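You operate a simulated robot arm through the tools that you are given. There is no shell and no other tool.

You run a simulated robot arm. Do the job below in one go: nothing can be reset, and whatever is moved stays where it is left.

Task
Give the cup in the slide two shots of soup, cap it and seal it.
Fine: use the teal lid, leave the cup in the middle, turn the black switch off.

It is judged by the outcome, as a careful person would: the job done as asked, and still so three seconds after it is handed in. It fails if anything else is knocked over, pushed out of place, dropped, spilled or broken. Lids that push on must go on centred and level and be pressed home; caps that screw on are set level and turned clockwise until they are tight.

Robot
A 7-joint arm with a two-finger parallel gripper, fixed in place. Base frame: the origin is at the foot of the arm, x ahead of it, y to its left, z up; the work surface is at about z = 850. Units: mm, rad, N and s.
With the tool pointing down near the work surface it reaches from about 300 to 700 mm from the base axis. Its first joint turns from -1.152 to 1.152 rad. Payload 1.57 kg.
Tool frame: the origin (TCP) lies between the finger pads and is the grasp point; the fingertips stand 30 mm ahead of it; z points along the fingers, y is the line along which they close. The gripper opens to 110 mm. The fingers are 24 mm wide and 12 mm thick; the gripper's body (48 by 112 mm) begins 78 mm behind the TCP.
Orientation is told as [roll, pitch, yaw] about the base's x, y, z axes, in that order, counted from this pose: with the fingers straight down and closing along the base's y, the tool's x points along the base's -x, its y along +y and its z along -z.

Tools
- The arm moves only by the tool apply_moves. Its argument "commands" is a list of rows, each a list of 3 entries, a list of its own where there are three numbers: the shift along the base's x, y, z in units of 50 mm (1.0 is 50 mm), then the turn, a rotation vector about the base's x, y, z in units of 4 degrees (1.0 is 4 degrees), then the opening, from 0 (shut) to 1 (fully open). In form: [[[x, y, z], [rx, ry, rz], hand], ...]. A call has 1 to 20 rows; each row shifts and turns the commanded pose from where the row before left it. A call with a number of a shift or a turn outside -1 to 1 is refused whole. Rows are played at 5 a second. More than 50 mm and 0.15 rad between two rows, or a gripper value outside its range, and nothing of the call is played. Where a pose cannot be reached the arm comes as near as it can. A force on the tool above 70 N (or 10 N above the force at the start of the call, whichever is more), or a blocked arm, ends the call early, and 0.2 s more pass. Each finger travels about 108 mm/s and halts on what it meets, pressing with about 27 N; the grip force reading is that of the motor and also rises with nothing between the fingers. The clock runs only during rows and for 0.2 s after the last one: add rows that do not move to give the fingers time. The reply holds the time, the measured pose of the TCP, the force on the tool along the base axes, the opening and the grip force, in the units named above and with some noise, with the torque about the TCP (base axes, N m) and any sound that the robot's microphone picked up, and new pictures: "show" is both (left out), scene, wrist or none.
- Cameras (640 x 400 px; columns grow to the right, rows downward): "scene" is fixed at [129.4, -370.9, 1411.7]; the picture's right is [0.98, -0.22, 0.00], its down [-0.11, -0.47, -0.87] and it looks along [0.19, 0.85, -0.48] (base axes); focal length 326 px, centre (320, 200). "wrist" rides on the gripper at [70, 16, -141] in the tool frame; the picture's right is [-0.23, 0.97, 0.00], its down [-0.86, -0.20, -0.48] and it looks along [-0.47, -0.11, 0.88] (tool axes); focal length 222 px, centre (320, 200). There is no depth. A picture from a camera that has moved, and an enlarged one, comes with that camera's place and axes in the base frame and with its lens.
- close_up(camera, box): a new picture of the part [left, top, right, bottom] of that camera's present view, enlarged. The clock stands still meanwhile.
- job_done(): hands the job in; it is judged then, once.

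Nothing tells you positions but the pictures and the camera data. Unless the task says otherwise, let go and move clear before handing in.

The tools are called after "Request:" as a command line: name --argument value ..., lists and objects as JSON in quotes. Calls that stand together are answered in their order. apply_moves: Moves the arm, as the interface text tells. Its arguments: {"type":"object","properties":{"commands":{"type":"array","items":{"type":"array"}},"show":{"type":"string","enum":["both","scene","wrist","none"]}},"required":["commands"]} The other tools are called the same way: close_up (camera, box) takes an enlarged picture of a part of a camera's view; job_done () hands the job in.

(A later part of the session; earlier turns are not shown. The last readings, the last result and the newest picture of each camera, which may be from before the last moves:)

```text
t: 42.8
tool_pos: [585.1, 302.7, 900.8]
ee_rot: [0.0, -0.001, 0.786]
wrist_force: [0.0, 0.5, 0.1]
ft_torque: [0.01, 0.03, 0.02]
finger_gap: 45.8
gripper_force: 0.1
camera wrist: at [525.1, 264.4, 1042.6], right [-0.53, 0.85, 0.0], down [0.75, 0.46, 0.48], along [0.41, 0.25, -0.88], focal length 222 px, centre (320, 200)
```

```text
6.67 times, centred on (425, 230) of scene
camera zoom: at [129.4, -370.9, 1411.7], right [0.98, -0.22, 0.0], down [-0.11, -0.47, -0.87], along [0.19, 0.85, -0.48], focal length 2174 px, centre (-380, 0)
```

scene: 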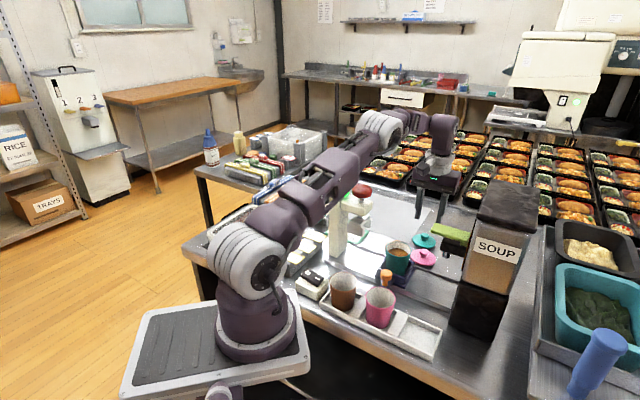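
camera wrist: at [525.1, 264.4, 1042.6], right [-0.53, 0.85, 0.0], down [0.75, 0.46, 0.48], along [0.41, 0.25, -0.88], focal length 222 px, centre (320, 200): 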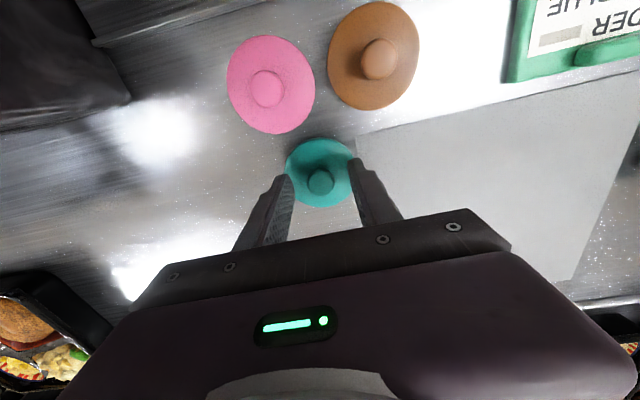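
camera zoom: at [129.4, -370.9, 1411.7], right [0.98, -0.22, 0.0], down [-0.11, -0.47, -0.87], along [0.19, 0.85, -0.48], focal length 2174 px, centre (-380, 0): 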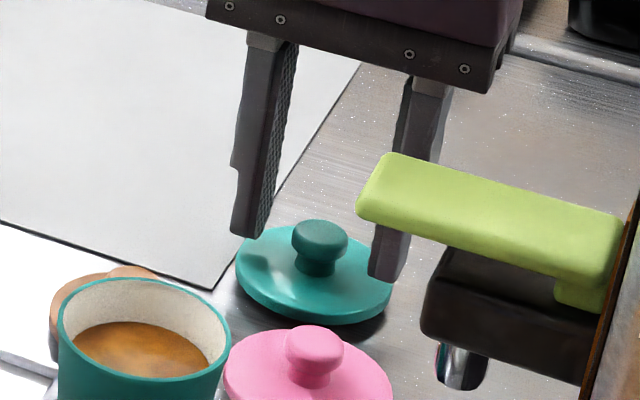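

The fingertips straddle the lid knob just above the disc. I'll close on it gently.

Request:
apply_moves --commands '[[[0, 0, 0], [0, 0, 0], 0.34], [[0, 0, 0], [0, 0, 0], 0.28], [[0, 0, 0], [0, 0, 0], 0.23], [[0, 0, 0], [0, 0, 0], 0.18], [[0, 0, 0], [0, 0, 0], 0.12], [[0, 0, 0], [0, 0, 0], 0.1], [[0, 0, 0], [0, 0, 0], 0.1]]' --show "wrist"

Request:
close_up --camera "wrist" --box '[220, 80, 420, 205]'

Request:
close_up --camera "scene" --box '[390, 200, 460, 260]'

```text
t: 44.4
tool_pos: [585.5, 302.1, 901.8]
ee_rot: [-0.001, 0.0, 0.787]
wrist_force: [0.1, 0.6, -0.7]
ft_torque: [-0.04, 0.0, 0.01]
finger_gap: 18.2
gripper_force: 27.4
camera wrist: at [525.1, 264.4, 1042.7], right [-0.53, 0.85, 0.0], down [0.75, 0.46, 0.48], along [0.41, 0.25, -0.88], focal length 222 px, centre (320, 200)
```

wrist: 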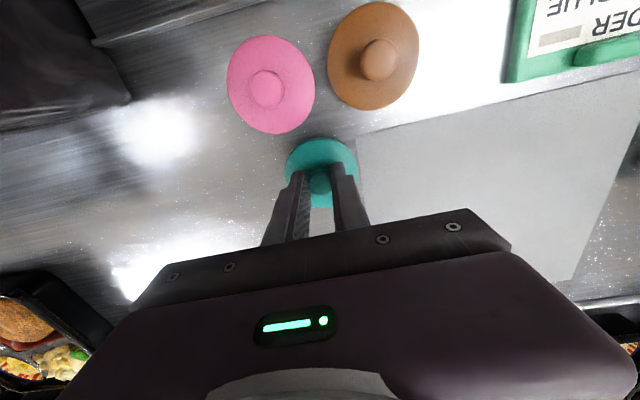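

```text
3.20 times, centred on (320, 142) of wrist
camera zoom: at [525.1, 264.4, 1042.7], right [-0.53, 0.85, 0.0], down [0.75, 0.46, 0.48], along [0.41, 0.25, -0.88], focal length 711 px, centre (320, 384)
```

zoom: 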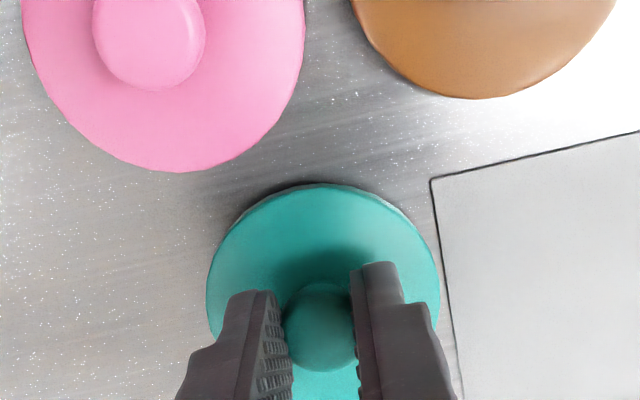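

```text
6.67 times, centred on (425, 230) of scene
camera zoom: at [129.4, -370.9, 1411.7], right [0.98, -0.22, 0.0], down [-0.11, -0.47, -0.87], along [0.19, 0.85, -0.48], focal length 2174 px, centre (-380, 0)
```

zoom: 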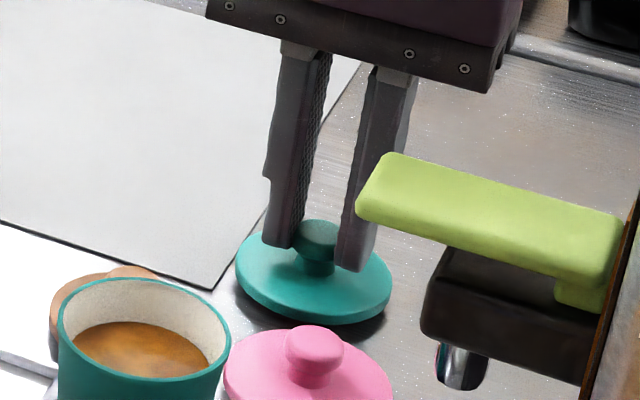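

The lid knob is held with an 18 mm gap. I'll lift a little and check that the lid hangs level.

Request:
apply_moves --commands '[[[0, 0, 0.1], [0, 0, 0], 0.08], [[0, 0, 0.2], [0, 0, 0], 0.08], [[0, 0, 0.3], [0, 0, 0], 0.08], [[0, 0, 0], [0, 0, 0], 0.08]]' --show "both"

Request:
close_up --camera "wrist" --box '[220, 80, 420, 205]'

Request:
close_up --camera "scene" --box '[380, 180, 460, 260]'

```text
t: 45.4
tool_pos: [583.2, 302.5, 930.9]
ee_rot: [0.0, -0.001, 0.786]
wrist_force: [-0.3, -0.2, 0.1]
ft_torque: [0.02, 0.0, 0.0]
finger_gap: 18.2
gripper_force: 27.5
camera wrist: at [524.1, 264.4, 1072.0], right [-0.53, 0.85, 0.0], down [0.75, 0.46, 0.48], along [0.41, 0.25, -0.88], focal length 222 px, centre (320, 200)
```

scene: 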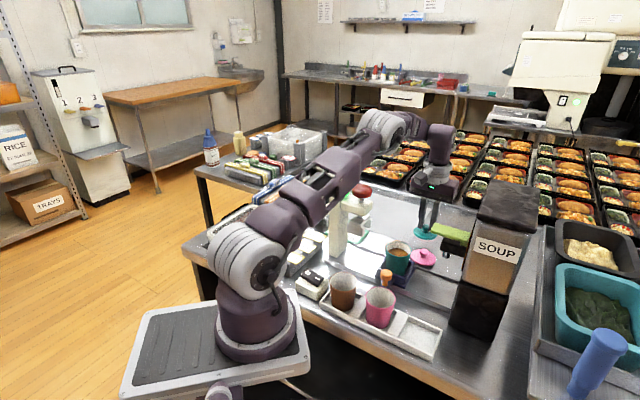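
wrist: 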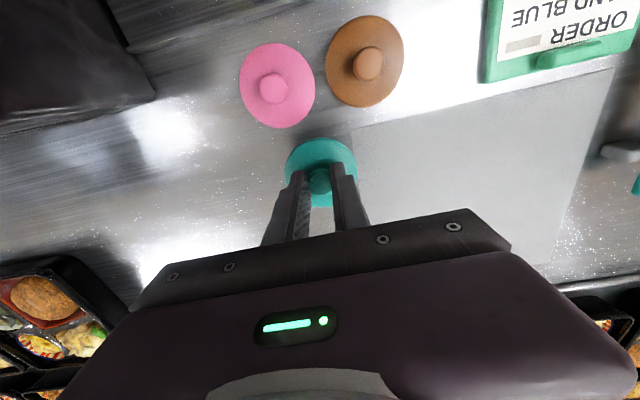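

```text
3.20 times, centred on (320, 142) of wrist
camera zoom: at [524.1, 264.4, 1072.0], right [-0.53, 0.85, 0.0], down [0.75, 0.46, 0.48], along [0.41, 0.25, -0.88], focal length 711 px, centre (320, 384)
```

zoom: 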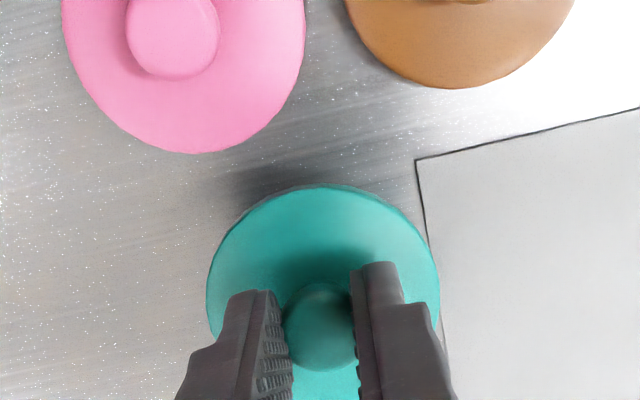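

```text
5.00 times, centred on (420, 220) of scene
camera zoom: at [129.4, -370.9, 1411.7], right [0.98, -0.22, 0.0], down [-0.11, -0.47, -0.87], along [0.19, 0.85, -0.48], focal length 1630 px, centre (-180, 100)
```

zoom: 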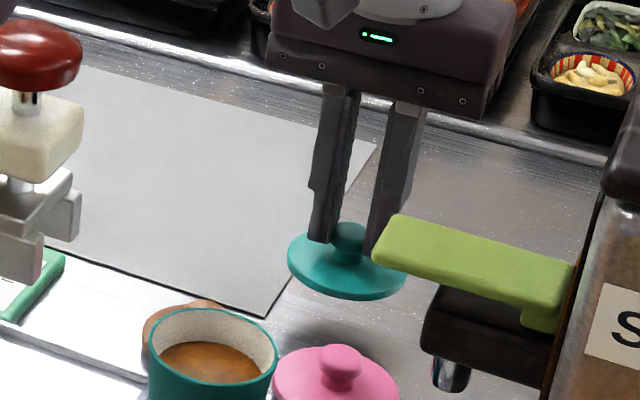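

The lid is up, level and centred in the fingers. I'll carry it high over the cup, then look before lowering.

Request:
apply_moves --commands '[[[0, 0, 0.7], [0, 0, 0], 0.08], [[0, 0, 0.7], [0, 0, 0], 0.08], [[0, 0, 0.7], [0, 0, 0], 0.08], [[-0.45, -0.36, 0], [0, 0, 0], 0.08], [[-0.45, -0.36, 0], [0, 0, 0], 0.08], [[-0.45, -0.36, 0], [0, 0, 0], 0.08], [[-0.45, -0.36, 0], [0, 0, 0], 0.08], [[-0.45, -0.36, 0], [0, 0, 0], 0.08], [[-0.44, -0.36, 0], [0, 0, 0], 0.08], [[0, 0, 0], [0, 0, 0], 0.08], [[0, 0, 0], [0, 0, 0], 0.08]]' --show "both"

Request:
close_up --camera "wrist" --box '[220, 80, 420, 205]'

Request:
close_up --camera "scene" --box '[360, 200, 460, 290]'

```text
t: 47.8
tool_pos: [448.7, 191.7, 1035.2]
ee_rot: [0.0, -0.001, 0.785]
wrist_force: [0.4, 0.5, -0.6]
ft_torque: [0.0, 0.0, 0.02]
finger_gap: 18.4
gripper_force: 26.8
camera wrist: at [388.9, 155.0, 1176.5], right [-0.53, 0.85, 0.0], down [0.75, 0.46, 0.48], along [0.41, 0.25, -0.88], focal length 222 px, centre (320, 200)
```

scene: 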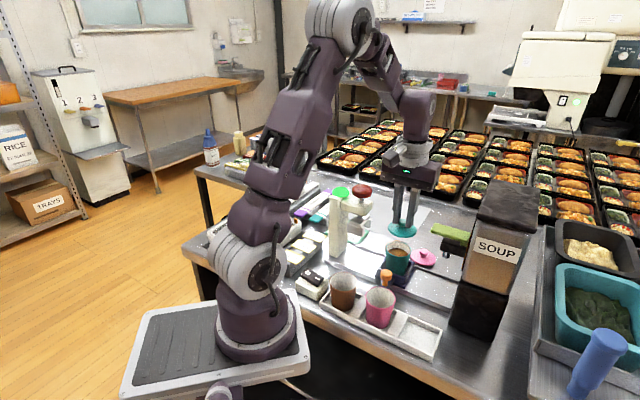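
wrist: 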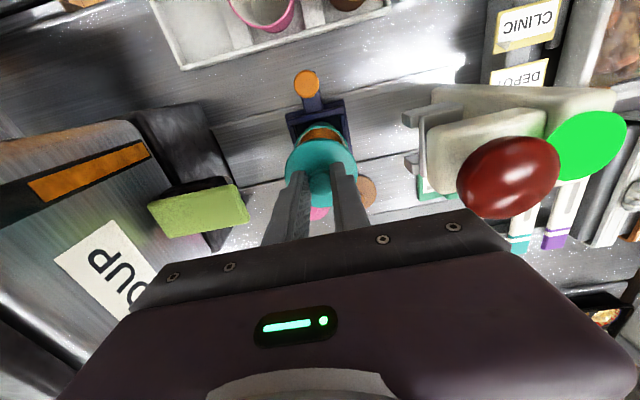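

```text
3.20 times, centred on (320, 142) of wrist
camera zoom: at [388.9, 155.0, 1176.5], right [-0.53, 0.85, 0.0], down [0.75, 0.46, 0.48], along [0.41, 0.25, -0.88], focal length 711 px, centre (320, 384)
```

zoom: 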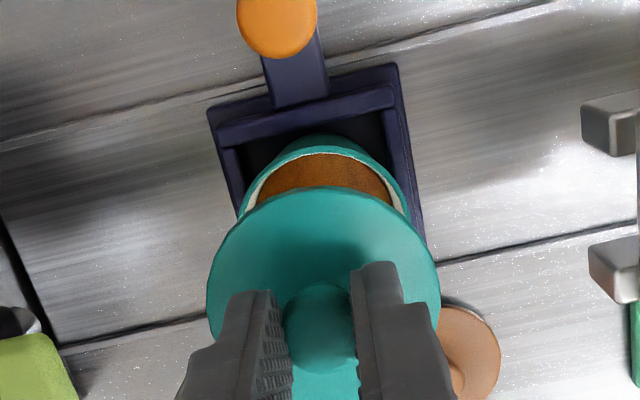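

```text
4.44 times, centred on (410, 245) of scene
camera zoom: at [129.4, -370.9, 1411.7], right [0.98, -0.22, 0.0], down [-0.11, -0.47, -0.87], along [0.19, 0.85, -0.48], focal length 1449 px, centre (-80, 0)
```

zoom: 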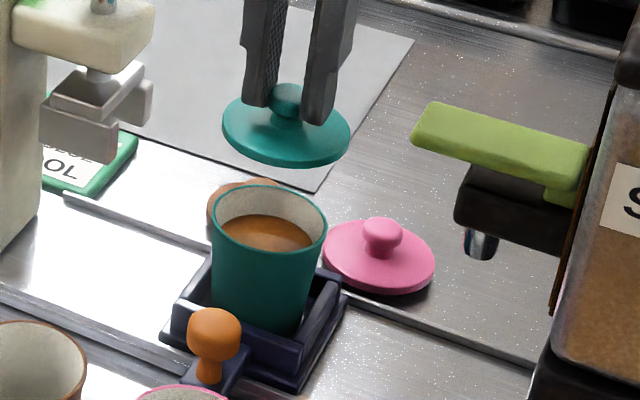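

Request:
close_up --camera "wrist" --box '[280, 110, 360, 160]'

Request:
close_up --camera "scene" --box '[395, 205, 445, 280]'

```text
8.00 times, centred on (320, 135) of wrist
camera zoom: at [388.9, 155.0, 1176.5], right [-0.53, 0.85, 0.0], down [0.75, 0.46, 0.48], along [0.41, 0.25, -0.88], focal length 1777 px, centre (320, 720)
```

zoom: 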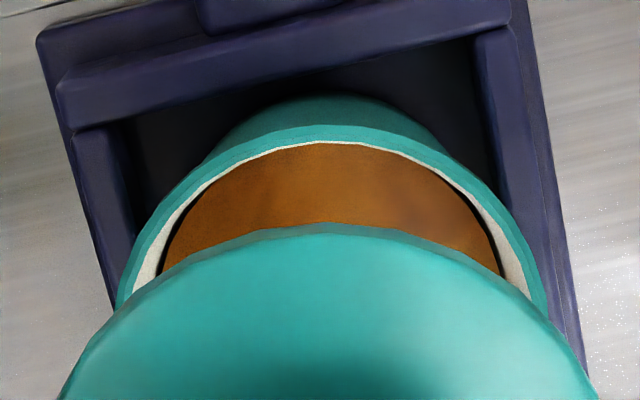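

```text
5.33 times, centred on (420, 242) of scene
camera zoom: at [129.4, -370.9, 1411.7], right [0.98, -0.22, 0.0], down [-0.11, -0.47, -0.87], along [0.19, 0.85, -0.48], focal length 1739 px, centre (-213, -27)
```

zoom: 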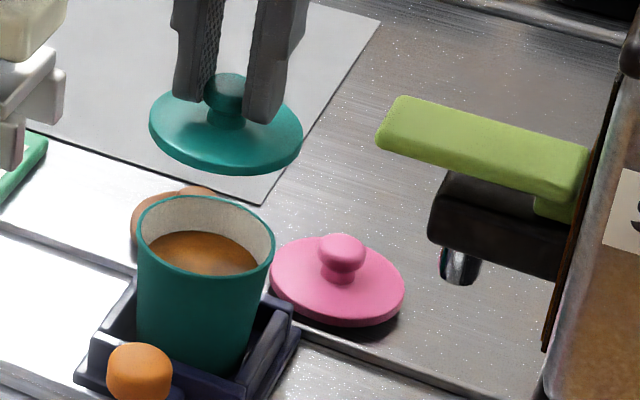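

The lid hovers over the cup, and comparing both cameras puts it about 1 mm along e and 2 mm along n too far. I'll correct that, lower to about 10 mm above the rim, and check again.

Request:
apply_moves --commands '[[[-0.045, -0.017, 0], [0, 0, 0], 0.08], [[0, 0, -0.2], [0, 0, 0], 0.08], [[0, 0, -0.2], [0, 0, 0], 0.08], [[0, 0, -0.2], [0, 0, 0], 0.08], [[0, 0, -0.08], [0, 0, 0], 0.08], [[0, 0, 0], [0, 0, 0], 0.08], [[0, 0, 0], [0, 0, 0], 0.08]]' --show "both"

Request:
close_up --camera "wrist" --box '[280, 110, 360, 160]'

Request:
close_up --camera "scene" --box '[370, 215, 434, 255]'

```text
t: 49.4
tool_pos: [446.6, 192.2, 1002.0]
ee_rot: [0.0, 0.0, 0.786]
wrist_force: [-0.8, 0.2, -0.9]
ft_torque: [-0.01, 0.02, -0.01]
finger_gap: 18.3
gripper_force: 26.4
camera wrist: at [387.6, 154.8, 1143.2], right [-0.53, 0.85, 0.0], down [0.75, 0.46, 0.48], along [0.41, 0.25, -0.88], focal length 222 px, centre (320, 200)
```

scene: 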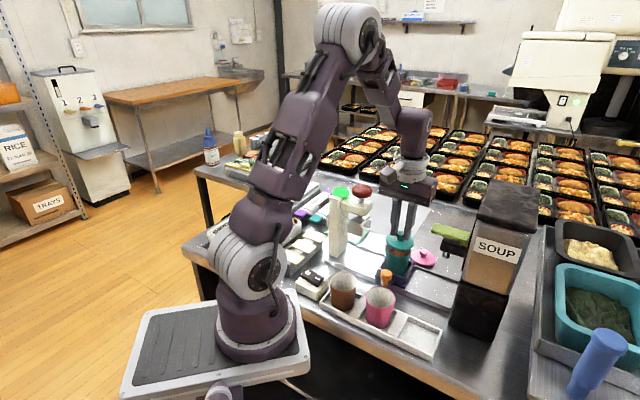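
wrist: 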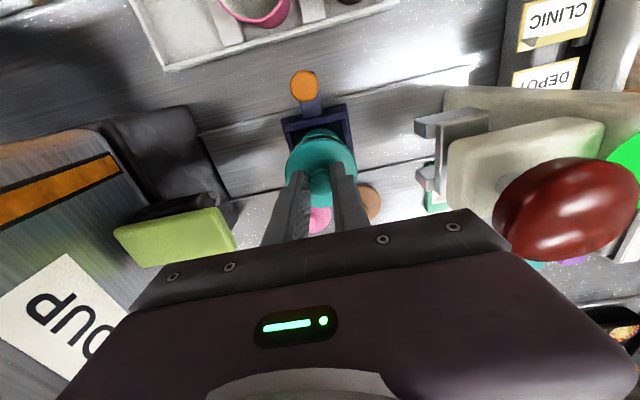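

```text
8.00 times, centred on (320, 135) of wrist
camera zoom: at [387.6, 154.8, 1143.2], right [-0.53, 0.85, 0.0], down [0.75, 0.46, 0.48], along [0.41, 0.25, -0.88], focal length 1777 px, centre (320, 720)
```

zoom: 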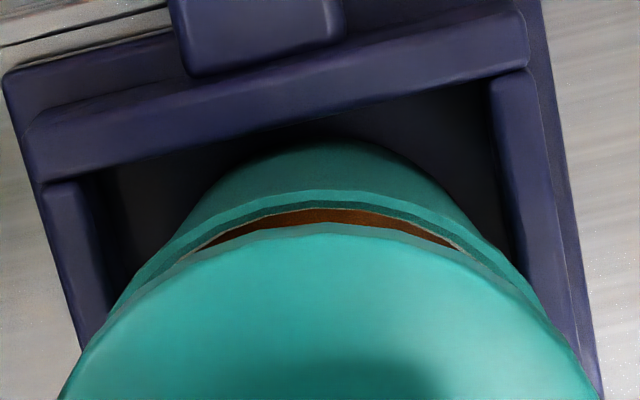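

```text
10.00 times, centred on (402, 235) of scene
camera zoom: at [129.4, -370.9, 1411.7], right [0.98, -0.22, 0.0], down [-0.11, -0.47, -0.87], along [0.19, 0.85, -0.48], focal length 3261 px, centre (-500, -150)
```

zoom: 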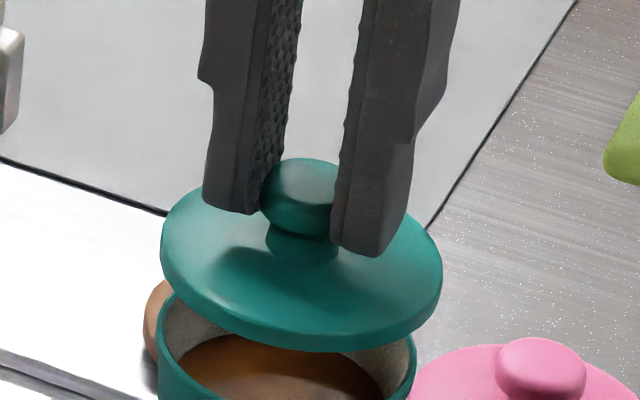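

Lid and cup are aligned to within about a millimetre in both views. After a tiny trim I'll start lowering onto the rim.

Request:
apply_moves --commands '[[[-0.014, 0, -0.04], [0, 0, 0], 0.08], [[0, 0, -0.04], [0, 0, 0], 0.08], [[0, 0, -0.04], [0, 0, 0], 0.08], [[0, 0, -0.04], [0, 0, 0], 0.08], [[0, 0, 0], [0, 0, 0], 0.08]]' --show "none"

Request:
close_up --camera "wrist" --box '[280, 110, 360, 160]'

Request:
close_up --camera "scene" --box '[370, 220, 434, 260]'

```text
t: 50.6
tool_pos: [446.3, 192.7, 993.1]
ee_rot: [0.0, 0.0, 0.786]
wrist_force: [0.4, 0.2, -0.4]
ft_torque: [-0.03, 0.01, -0.02]
finger_gap: 18.5
gripper_force: 27.3
```

```text
8.00 times, centred on (320, 135) of wrist
camera zoom: at [386.8, 155.7, 1135.8], right [-0.53, 0.85, 0.0], down [0.75, 0.46, 0.48], along [0.41, 0.25, -0.88], focal length 1777 px, centre (320, 720)
```

zoom: 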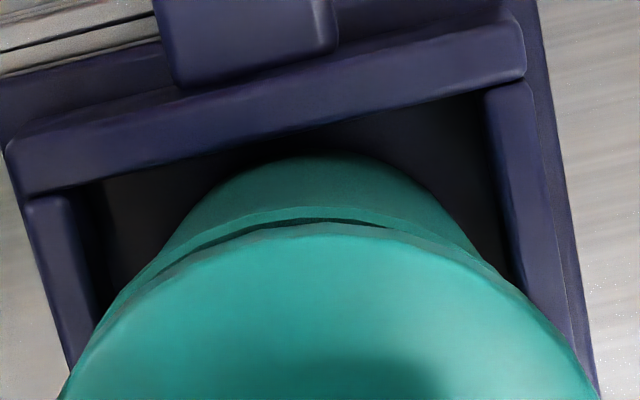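

```text
10.00 times, centred on (402, 240) of scene
camera zoom: at [129.4, -370.9, 1411.7], right [0.98, -0.22, 0.0], down [-0.11, -0.47, -0.87], along [0.19, 0.85, -0.48], focal length 3261 px, centre (-500, -200)
```

zoom: 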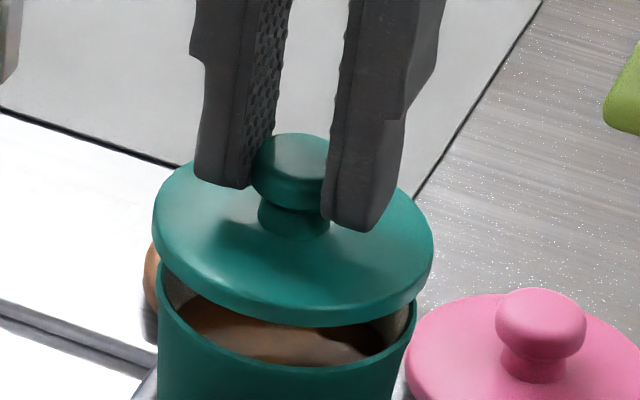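

In the scene view the lid is now centred over the cup to within a fraction of a millimetre. I'll keep lowering slowly and watch the force.

Request:
apply_moves --commands '[[[0, 0, -0.03], [0, 0, 0], 0.08], [[0, 0, -0.03], [0, 0, 0], 0.08], [[0, 0, -0.03], [0, 0, 0], 0.08], [[0, 0, 0], [0, 0, 0], 0.08]]' --show "none"

Request:
close_up --camera "scene" --box '[370, 220, 434, 260]'

Request:
close_up --camera "wrist" --box '[280, 110, 360, 160]'

```text
t: 51.6
tool_pos: [445.9, 194.0, 989.9]
ee_rot: [0.002, 0.0, 0.785]
wrist_force: [0.5, -0.1, 0.2]
ft_torque: [0.0, 0.03, 0.0]
finger_gap: 18.4
gripper_force: 26.9
```

```text
10.00 times, centred on (402, 240) of scene
camera zoom: at [129.4, -370.9, 1411.7], right [0.98, -0.22, 0.0], down [-0.11, -0.47, -0.87], along [0.19, 0.85, -0.48], focal length 3261 px, centre (-500, -200)
```

zoom: 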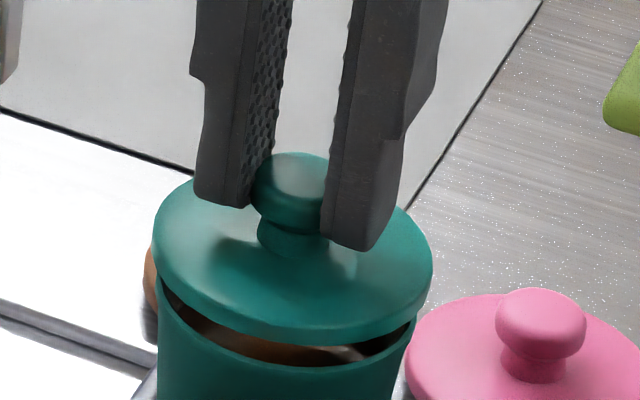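

```text
8.00 times, centred on (320, 135) of wrist
camera zoom: at [387.1, 155.3, 1130.6], right [-0.53, 0.85, 0.0], down [0.75, 0.46, 0.48], along [0.41, 0.25, -0.88], focal length 1777 px, centre (320, 720)
```

zoom: 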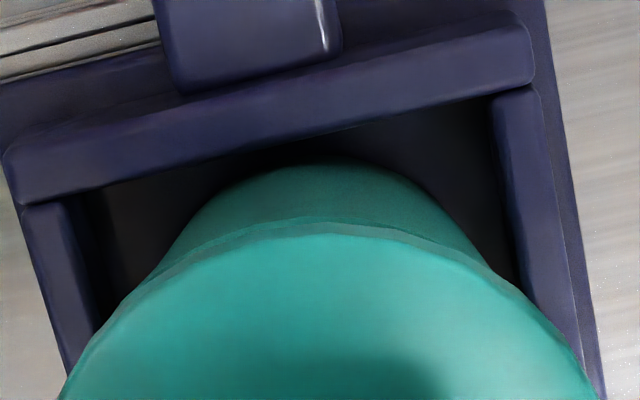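

The measurements agree: rim at z≈930, lid centred within about 1 mm, and about 7 mm still to go. I'll keep lowering in small steps until it touches.

Request:
apply_moves --commands '[[[0, 0, -0.03], [0, 0, 0], 0.08], [[0, 0, -0.03], [0, 0, 0], 0.08], [[0, 0, -0.03], [0, 0, 0], 0.08], [[0, 0, 0], [0, 0, 0], 0.08]]' --show "none"

Request:
close_up --camera "scene" --box '[370, 220, 434, 260]'

Request:
close_up --camera "wrist" --box '[280, 110, 360, 160]'

```text
t: 52.6
tool_pos: [446.2, 192.6, 984.3]
ee_rot: [0.0, 0.0, 0.786]
wrist_force: [-0.7, -0.3, 0.6]
ft_torque: [0.05, 0.04, 0.01]
finger_gap: 18.3
gripper_force: 27.0
```

```text
10.00 times, centred on (402, 240) of scene
camera zoom: at [129.4, -370.9, 1411.7], right [0.98, -0.22, 0.0], down [-0.11, -0.47, -0.87], along [0.19, 0.85, -0.48], focal length 3261 px, centre (-500, -200)
```

zoom: 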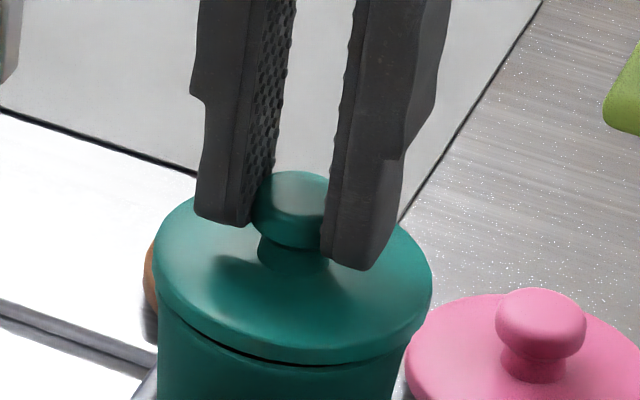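

```text
8.00 times, centred on (320, 135) of wrist
camera zoom: at [387.8, 155.2, 1125.2], right [-0.53, 0.85, 0.0], down [0.75, 0.46, 0.48], along [0.41, 0.25, -0.88], focal length 1777 px, centre (320, 720)
```

zoom: 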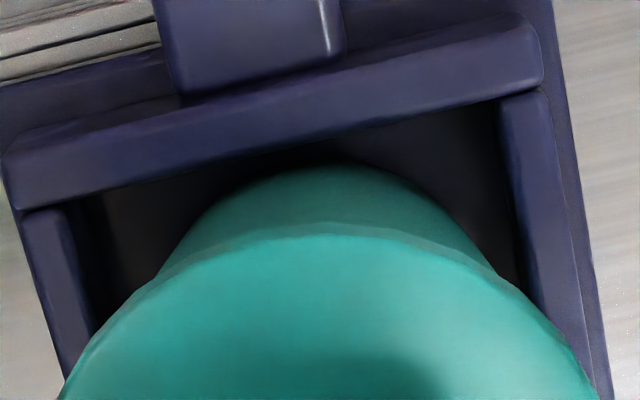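

The lid is about 2 mm above the rim and still centred. I'll press down in 1 mm steps.

Request:
apply_moves --commands '[[[0, 0, -0.02], [0, 0, 0], 0.08], [[0, 0, -0.02], [0, 0, 0], 0.08], [[0, 0, -0.02], [0, 0, 0], 0.08], [[0, 0, 0], [0, 0, 0], 0.08]]' --show "none"

Request:
close_up --camera "scene" --box '[370, 220, 434, 260]'

```text
t: 53.6
tool_pos: [446.3, 193.6, 980.7]
ee_rot: [0.0, 0.0, 0.785]
wrist_force: [-2.1, -1.3, 5.0]
ft_torque: [-0.04, 0.05, 0.03]
finger_gap: 18.2
gripper_force: 26.7
heard: snap
```

```text
10.00 times, centred on (402, 240) of scene
camera zoom: at [129.3, -370.9, 1411.6], right [0.98, -0.22, 0.0], down [-0.11, -0.47, -0.87], along [0.19, 0.85, -0.48], focal length 3261 px, centre (-500, -200)
```

zoom: 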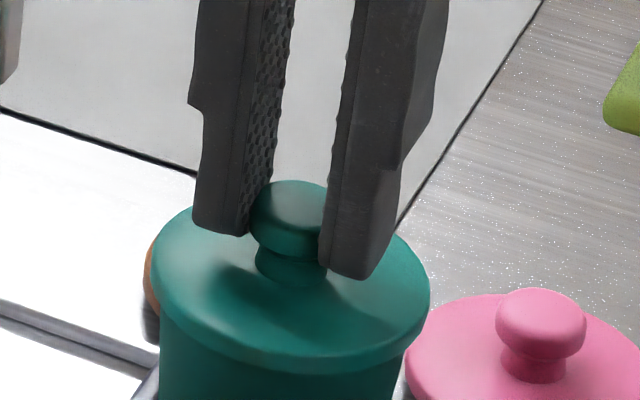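

I heard a snap, so the lid has gone on. I'll press slightly more to be sure it is home, then let go.

Request:
apply_moves --commands '[[[0, 0, -0.03], [0, 0, 0], 0.08], [[0, 0, -0.03], [0, 0, 0], 0.08], [[0, 0, 0], [0, 0, 0], 0.08]]' --show "none"

Request:
close_up --camera "scene" --box '[370, 220, 434, 260]'

```text
t: 54.4
tool_pos: [446.7, 191.7, 980.4]
ee_rot: [0.001, -0.004, 0.786]
wrist_force: [-0.3, -2.1, 27.2]
ft_torque: [0.1, -0.08, 0.01]
finger_gap: 18.4
gripper_force: 27.1
```

```text
10.00 times, centred on (402, 240) of scene
camera zoom: at [129.0, -371.1, 1411.6], right [0.98, -0.22, 0.0], down [-0.11, -0.47, -0.87], along [0.19, 0.85, -0.48], focal length 3261 px, centre (-500, -200)
```

zoom: 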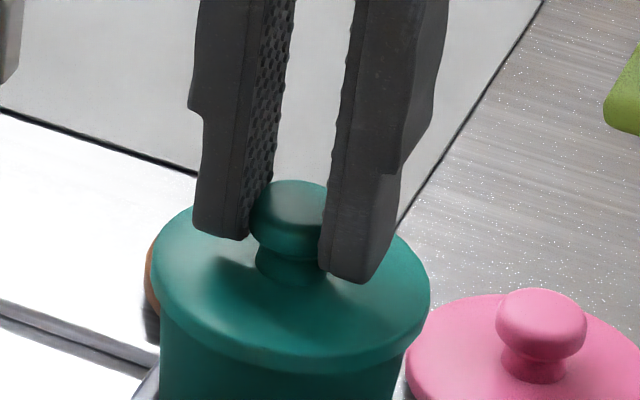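

The lid is firm under 27 N and moved no further, so it is home. I'll ease off, open the fingers and rise.

Request:
apply_moves --commands '[[[0, 0, 0.05], [0, 0, 0], 0.12], [[0, 0, 0], [0, 0, 0], 0.25], [[0, 0, 0], [0, 0, 0], 0.36], [[0, 0, 0], [0, 0, 0], 0.42], [[0, 0, 0.3], [0, 0, 0], 0.42], [[0, 0, 0.6], [0, 0, 0], 0.42], [[0, 0, 0.8], [0, 0, 0], 0.42], [[0, 0, 0.8], [0, 0, 0], 0.42], [[0, 0, 0.6], [0, 0, 0], 0.42], [[0, 0, 0], [0, 0, 0], 0.42]]' --show "both"

Request:
close_up --camera "scene" --box '[360, 210, 450, 290]'

Request:
close_up --camera "wrist" --box '[240, 60, 400, 180]'

Request:
close_up --camera "scene" --box '[310, 175, 400, 265]'

```text
t: 56.6
tool_pos: [447.7, 190.7, 1133.0]
ee_rot: [-0.001, -0.001, 0.784]
wrist_force: [-0.1, -0.1, 0.4]
ft_torque: [-0.03, 0.01, 0.0]
finger_gap: 46.6
gripper_force: 0.0
camera wrist: at [388.7, 154.2, 1274.2], right [-0.53, 0.85, 0.0], down [0.75, 0.46, 0.48], along [0.41, 0.25, -0.88], focal length 222 px, centre (320, 200)
```

scene: 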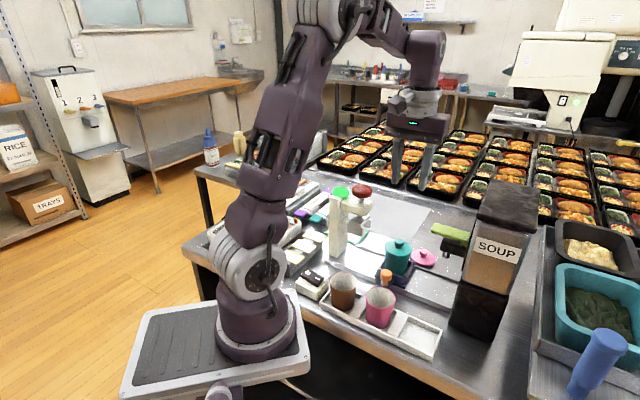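
wrist: 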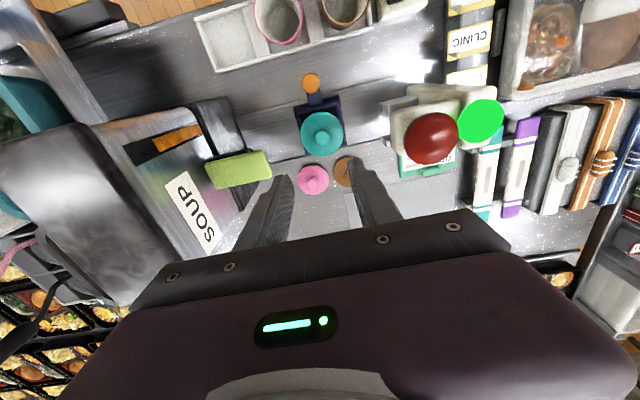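

```text
5.00 times, centred on (405, 250) of scene
camera zoom: at [129.4, -370.9, 1411.7], right [0.98, -0.22, 0.0], down [-0.11, -0.47, -0.87], along [0.19, 0.85, -0.48], focal length 1630 px, centre (-105, -50)
```

zoom: 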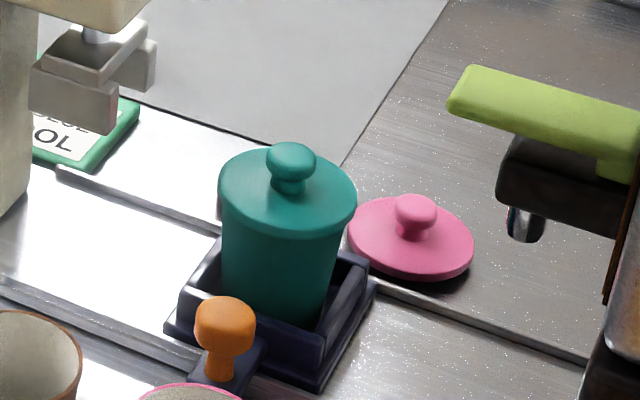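

```text
3.33 times, centred on (320, 120) of wrist
camera zoom: at [388.7, 154.2, 1274.2], right [-0.53, 0.85, 0.0], down [0.75, 0.46, 0.48], along [0.41, 0.25, -0.88], focal length 740 px, centre (320, 467)
```

zoom: 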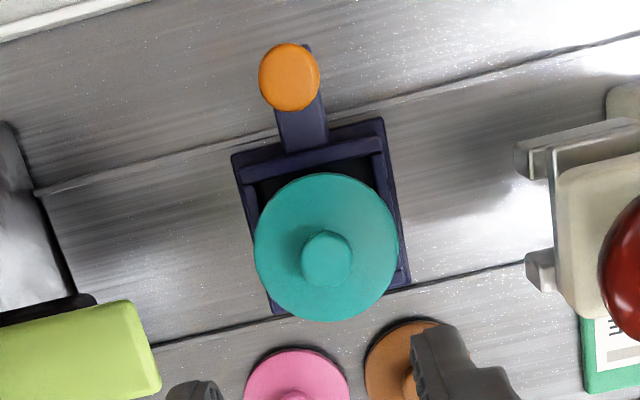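

```text
4.44 times, centred on (355, 220) of scene
camera zoom: at [129.4, -370.9, 1411.7], right [0.98, -0.22, 0.0], down [-0.11, -0.47, -0.87], along [0.19, 0.85, -0.48], focal length 1449 px, centre (164, 111)
```

zoom: 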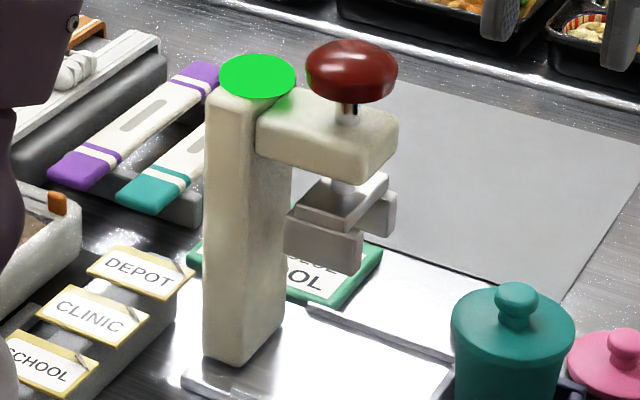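

The teal lid is on, centred and level, and the press jaws are at about e≈74 with a gap for the lid knob. I'll go back down onto the orange knob to slide the cup under the press.

Request:
apply_moves --commands '[[[-0.489, -0.466, 0], [0, 0, 0], 0.42], [[-0.489, -0.466, 0], [0, 0, 0], 0.42], [[0, 0, -0.8], [0, 0, 0], 0.42], [[0, 0, -0.8], [0, 0, 0], 0.42], [[0, 0, -0.8], [0, 0, 0], 0.42], [[0, 0, -0.8], [0, 0, 0], 0.42], [[0, 0, 0], [0, 0, 0], 0.42]]' --show "both"

Request:
close_up --camera "wrist" --box '[220, 80, 420, 205]'

```text
t: 58.2
tool_pos: [399.3, 144.3, 976.4]
ee_rot: [0.0, 0.0, 0.786]
wrist_force: [-0.2, 0.1, 0.4]
ft_torque: [0.02, 0.02, -0.02]
finger_gap: 46.3
gripper_force: 0.2
camera wrist: at [339.1, 108.4, 1117.5], right [-0.53, 0.85, 0.0], down [0.75, 0.46, 0.48], along [0.41, 0.25, -0.88], focal length 222 px, centre (320, 200)
```

scene: 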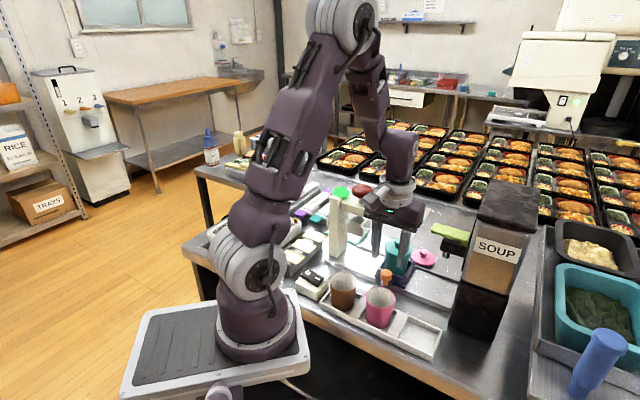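
wrist: 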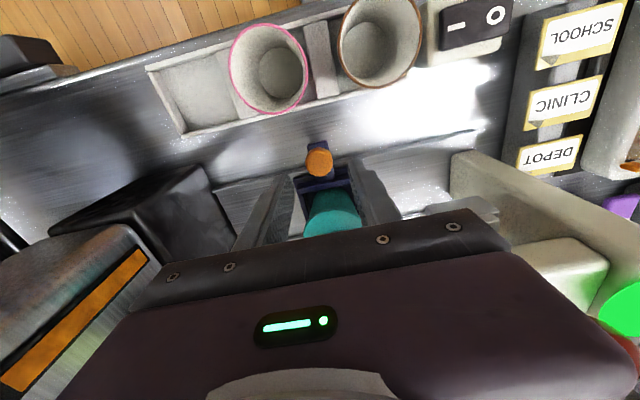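

```text
3.20 times, centred on (320, 142) of wrist
camera zoom: at [339.1, 108.4, 1117.5], right [-0.53, 0.85, 0.0], down [0.75, 0.46, 0.48], along [0.41, 0.25, -0.88], focal length 711 px, centre (320, 384)
```

zoom: 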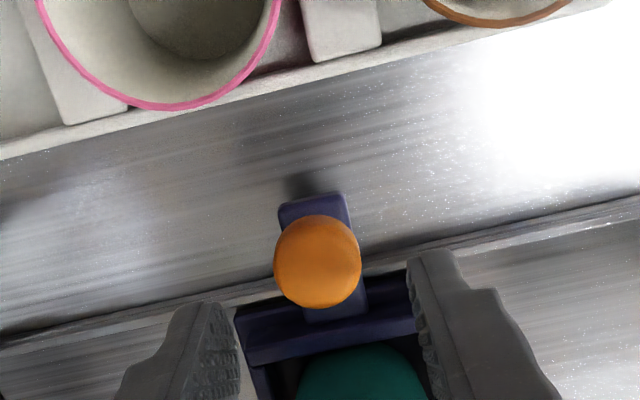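

The knob is centred between the fingers. I'll lower to grip height and take hold of it.

Request:
apply_moves --commands '[[[0, 0, -0.5], [0, 0, 0], 0.42], [[0, 0, -0.5], [0, 0, 0], 0.42], [[0, 0, -0.28], [0, 0, 0], 0.42], [[0, 0, 0], [0, 0, 0], 0.42], [[0, 0, 0], [0, 0, 0], 0.34], [[0, 0, 0], [0, 0, 0], 0.28], [[0, 0, 0], [0, 0, 0], 0.22], [[0, 0, 0], [0, 0, 0], 0.16], [[0, 0, 0], [0, 0, 0], 0.12], [[0, 0, 0], [0, 0, 0], 0.12]]' --show "scene"

Request:
close_up --camera "scene" --box '[320, 200, 440, 300]'

```text
t: 60.4
tool_pos: [397.7, 145.1, 913.6]
ee_rot: [0.0, 0.0, 0.787]
wrist_force: [1.0, -1.4, -4.7]
ft_torque: [0.01, -0.05, -0.01]
finger_gap: 25.9
gripper_force: 37.0
```

scene: 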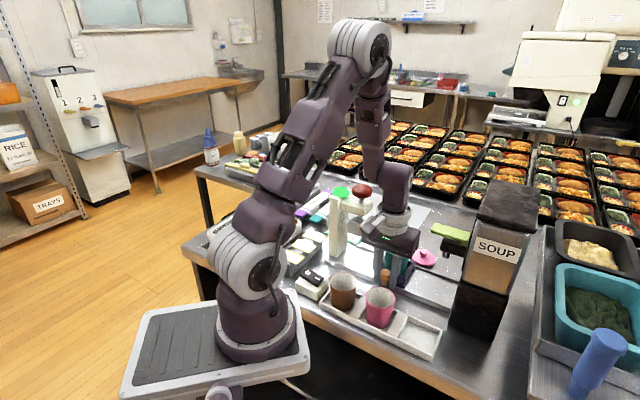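

```text
4.00 times, centred on (380, 250) of scene
camera zoom: at [129.5, -370.9, 1411.6], right [0.98, -0.22, 0.0], down [-0.11, -0.47, -0.87], along [0.19, 0.85, -0.48], focal length 1304 px, centre (80, 0)
```

zoom: 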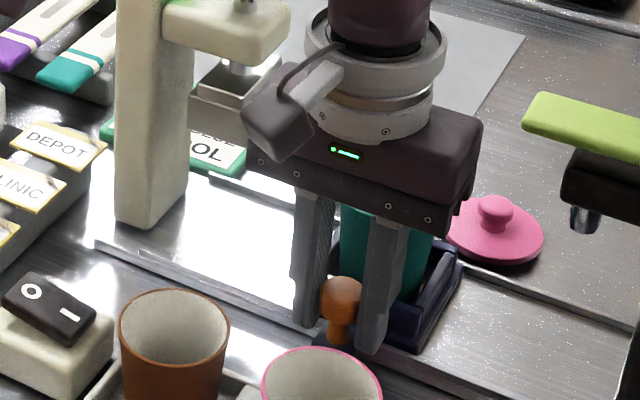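

I have the knob. I'll slide toward the press in two stages, checking clearance between them.

Request:
apply_moves --commands '[[[-0.03, 0.03, 0], [0, 0, 0], 0.12], [[-0.05, 0.05, 0], [0, 0, 0], 0.12], [[-0.07, 0.07, 0], [0, 0, 0], 0.12], [[-0.07, 0.07, 0], [0, 0, 0], 0.12], [[-0.07, 0.07, 0], [0, 0, 0], 0.12], [[-0.07, 0.07, 0], [0, 0, 0], 0.12], [[-0.07, 0.07, 0], [0, 0, 0], 0.12], [[-0.05, 0.05, 0], [0, 0, 0], 0.12], [[-0.03, 0.03, 0], [0, 0, 0], 0.12], [[0, 0, 0], [0, 0, 0], 0.12]]' --show "both"

Request:
close_up --camera "scene" --box '[310, 180, 430, 290]'

Request:
close_up --camera "wrist" --box '[220, 80, 560, 280]'

```text
t: 62.6
tool_pos: [372.7, 171.2, 912.8]
ee_rot: [0.001, 0.0, 0.785]
wrist_force: [-11.1, -10.7, 0.8]
ft_torque: [0.18, -0.21, -0.02]
finger_gap: 26.3
gripper_force: 37.1
camera wrist: at [313.2, 133.9, 1053.6], right [-0.53, 0.85, 0.0], down [0.75, 0.46, 0.48], along [0.41, 0.25, -0.88], focal length 222 px, centre (320, 200)
```

scene: 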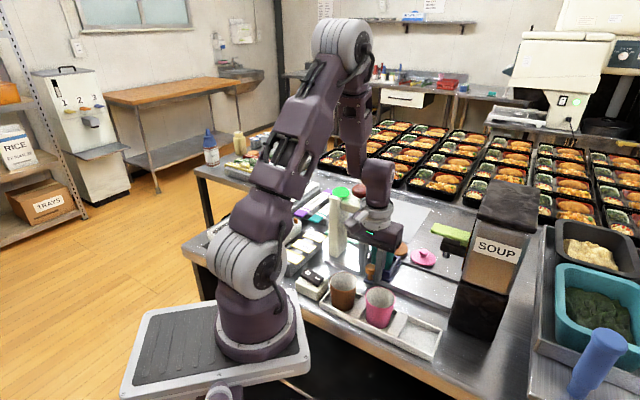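
wrist: 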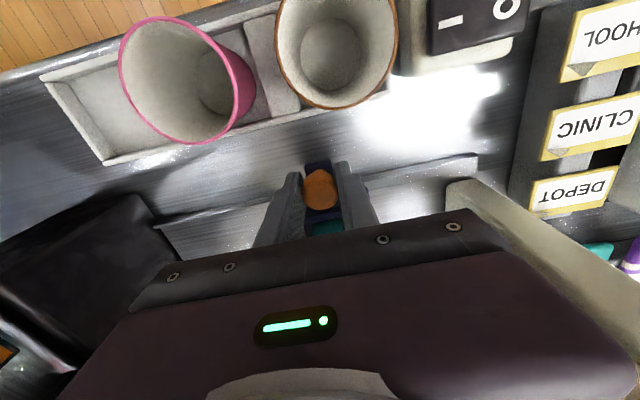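

```text
3.64 times, centred on (370, 235) of scene
camera zoom: at [129.1, -371.2, 1411.6], right [0.98, -0.22, 0.0], down [-0.11, -0.47, -0.87], along [0.19, 0.85, -0.48], focal length 1186 px, centre (138, 73)
```

zoom: 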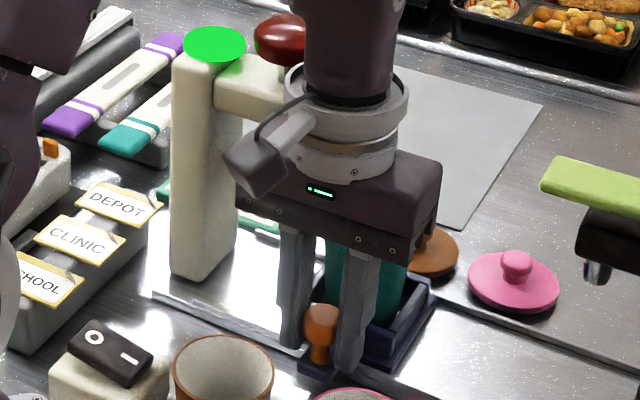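

```text
1.88 times, centred on (390, 180) of wrist
camera zoom: at [313.2, 133.9, 1053.6], right [-0.53, 0.85, 0.0], down [0.75, 0.46, 0.48], along [0.41, 0.25, -0.88], focal length 418 px, centre (188, 238)
```

zoom: 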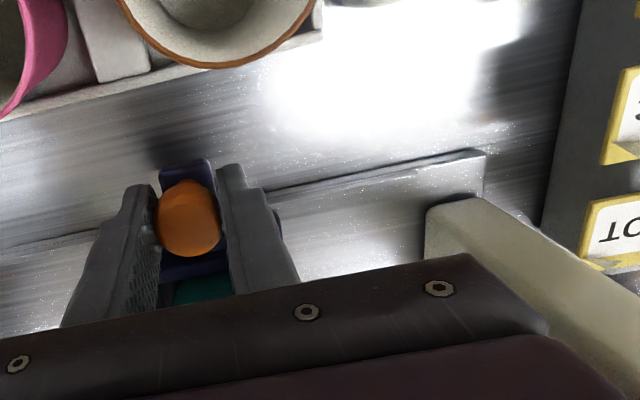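

The slide is moving, but there is about 15 N of sideways load on the knob, so I'll trim that out. Press centre is at about e≈76, so I have about 67 mm to go.

Request:
apply_moves --commands '[[[-0.037, 0.023, 0], [0, 0, 0], 0.12], [[-0.06, 0.04, 0], [0, 0, 0], 0.12], [[-0.08, 0.06, 0], [0, 0, 0], 0.12], [[-0.07, 0.07, 0], [0, 0, 0], 0.12], [[-0.07, 0.07, 0], [0, 0, 0], 0.12], [[-0.07, 0.07, 0], [0, 0, 0], 0.12], [[-0.05, 0.05, 0], [0, 0, 0], 0.12], [[-0.03, 0.03, 0], [0, 0, 0], 0.12], [[0, 0, 0], [0, 0, 0], 0.12]]' --show "both"

Request:
close_up --camera "scene" --box '[310, 180, 430, 290]'

```text
t: 64.6
tool_pos: [350.2, 194.1, 912.1]
ee_rot: [0.0, -0.004, 0.786]
wrist_force: [6.4, 6.9, -10.6]
ft_torque: [0.24, -0.21, 0.02]
finger_gap: 26.0
gripper_force: 37.5
camera wrist: at [290.5, 156.0, 1053.9], right [-0.53, 0.85, 0.0], down [0.74, 0.46, 0.48], along [0.41, 0.25, -0.88], focal length 222 px, centre (320, 200)
```

scene: 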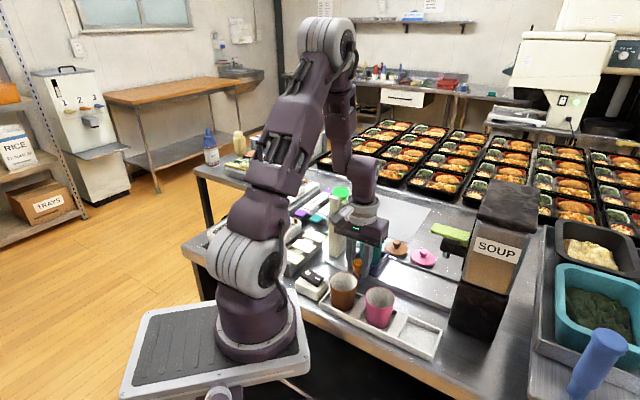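
wrist: 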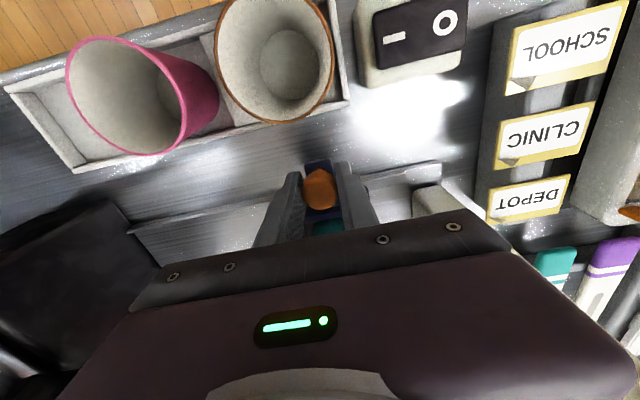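

```text
3.64 times, centred on (370, 235) of scene
camera zoom: at [129.7, -370.6, 1411.7], right [0.98, -0.22, 0.0], down [-0.11, -0.47, -0.87], along [0.19, 0.85, -0.48], focal length 1186 px, centre (138, 73)
```

zoom: 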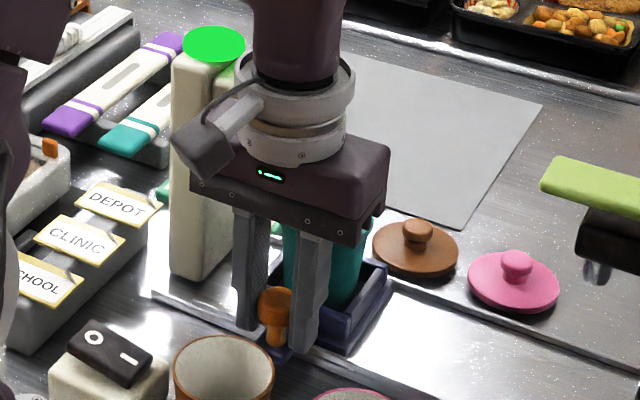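

The lid is passing cleanly under the press jaws, and the force along the rail is near zero. I'll ease the side load and finish the last 35 mm or so.

Request:
apply_moves --commands '[[[-0.02, 0.04, -0.01], [0, 0, 0], 0.12], [[-0.05, 0.05, 0], [0, 0, 0], 0.12], [[-0.06, 0.06, 0], [0, 0, 0], 0.12], [[-0.07, 0.07, 0], [0, 0, 0], 0.12], [[-0.07, 0.07, 0], [0, 0, 0], 0.12], [[-0.07, 0.07, 0], [0, 0, 0], 0.12], [[-0.06, 0.06, 0], [0, 0, 0], 0.12], [[-0.05, 0.05, 0], [0, 0, 0], 0.12], [[-0.029, 0.029, 0], [0, 0, 0], 0.12], [[0, 0, 0], [0, 0, 0], 0.12]]' --show "both"

Request:
close_up --camera "scene" --box '[310, 180, 430, 290]'

```text
t: 66.8
tool_pos: [326.0, 216.9, 913.5]
ee_rot: [0.001, -0.003, 0.785]
wrist_force: [10.7, 12.4, 11.7]
ft_torque: [0.24, -0.24, 0.0]
finger_gap: 26.1
gripper_force: 37.7
camera wrist: at [266.3, 180.1, 1053.7], right [-0.53, 0.85, 0.0], down [0.75, 0.46, 0.48], along [0.41, 0.25, -0.88], focal length 222 px, centre (320, 200)
```

scene: 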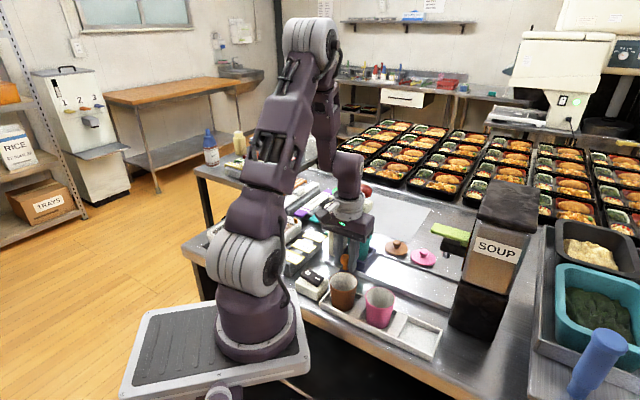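
wrist: 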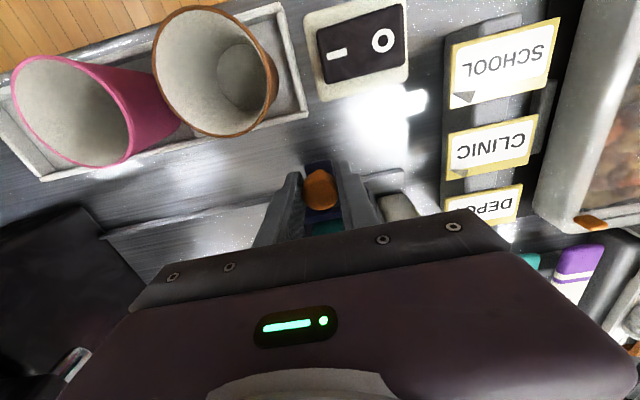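

```text
3.64 times, centred on (370, 235) of scene
camera zoom: at [129.6, -370.7, 1411.7], right [0.98, -0.22, 0.0], down [-0.11, -0.47, -0.87], along [0.19, 0.85, -0.48], focal length 1186 px, centre (138, 73)
```

zoom: 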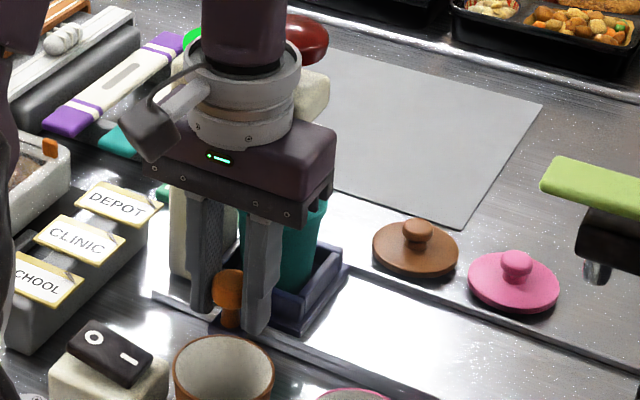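

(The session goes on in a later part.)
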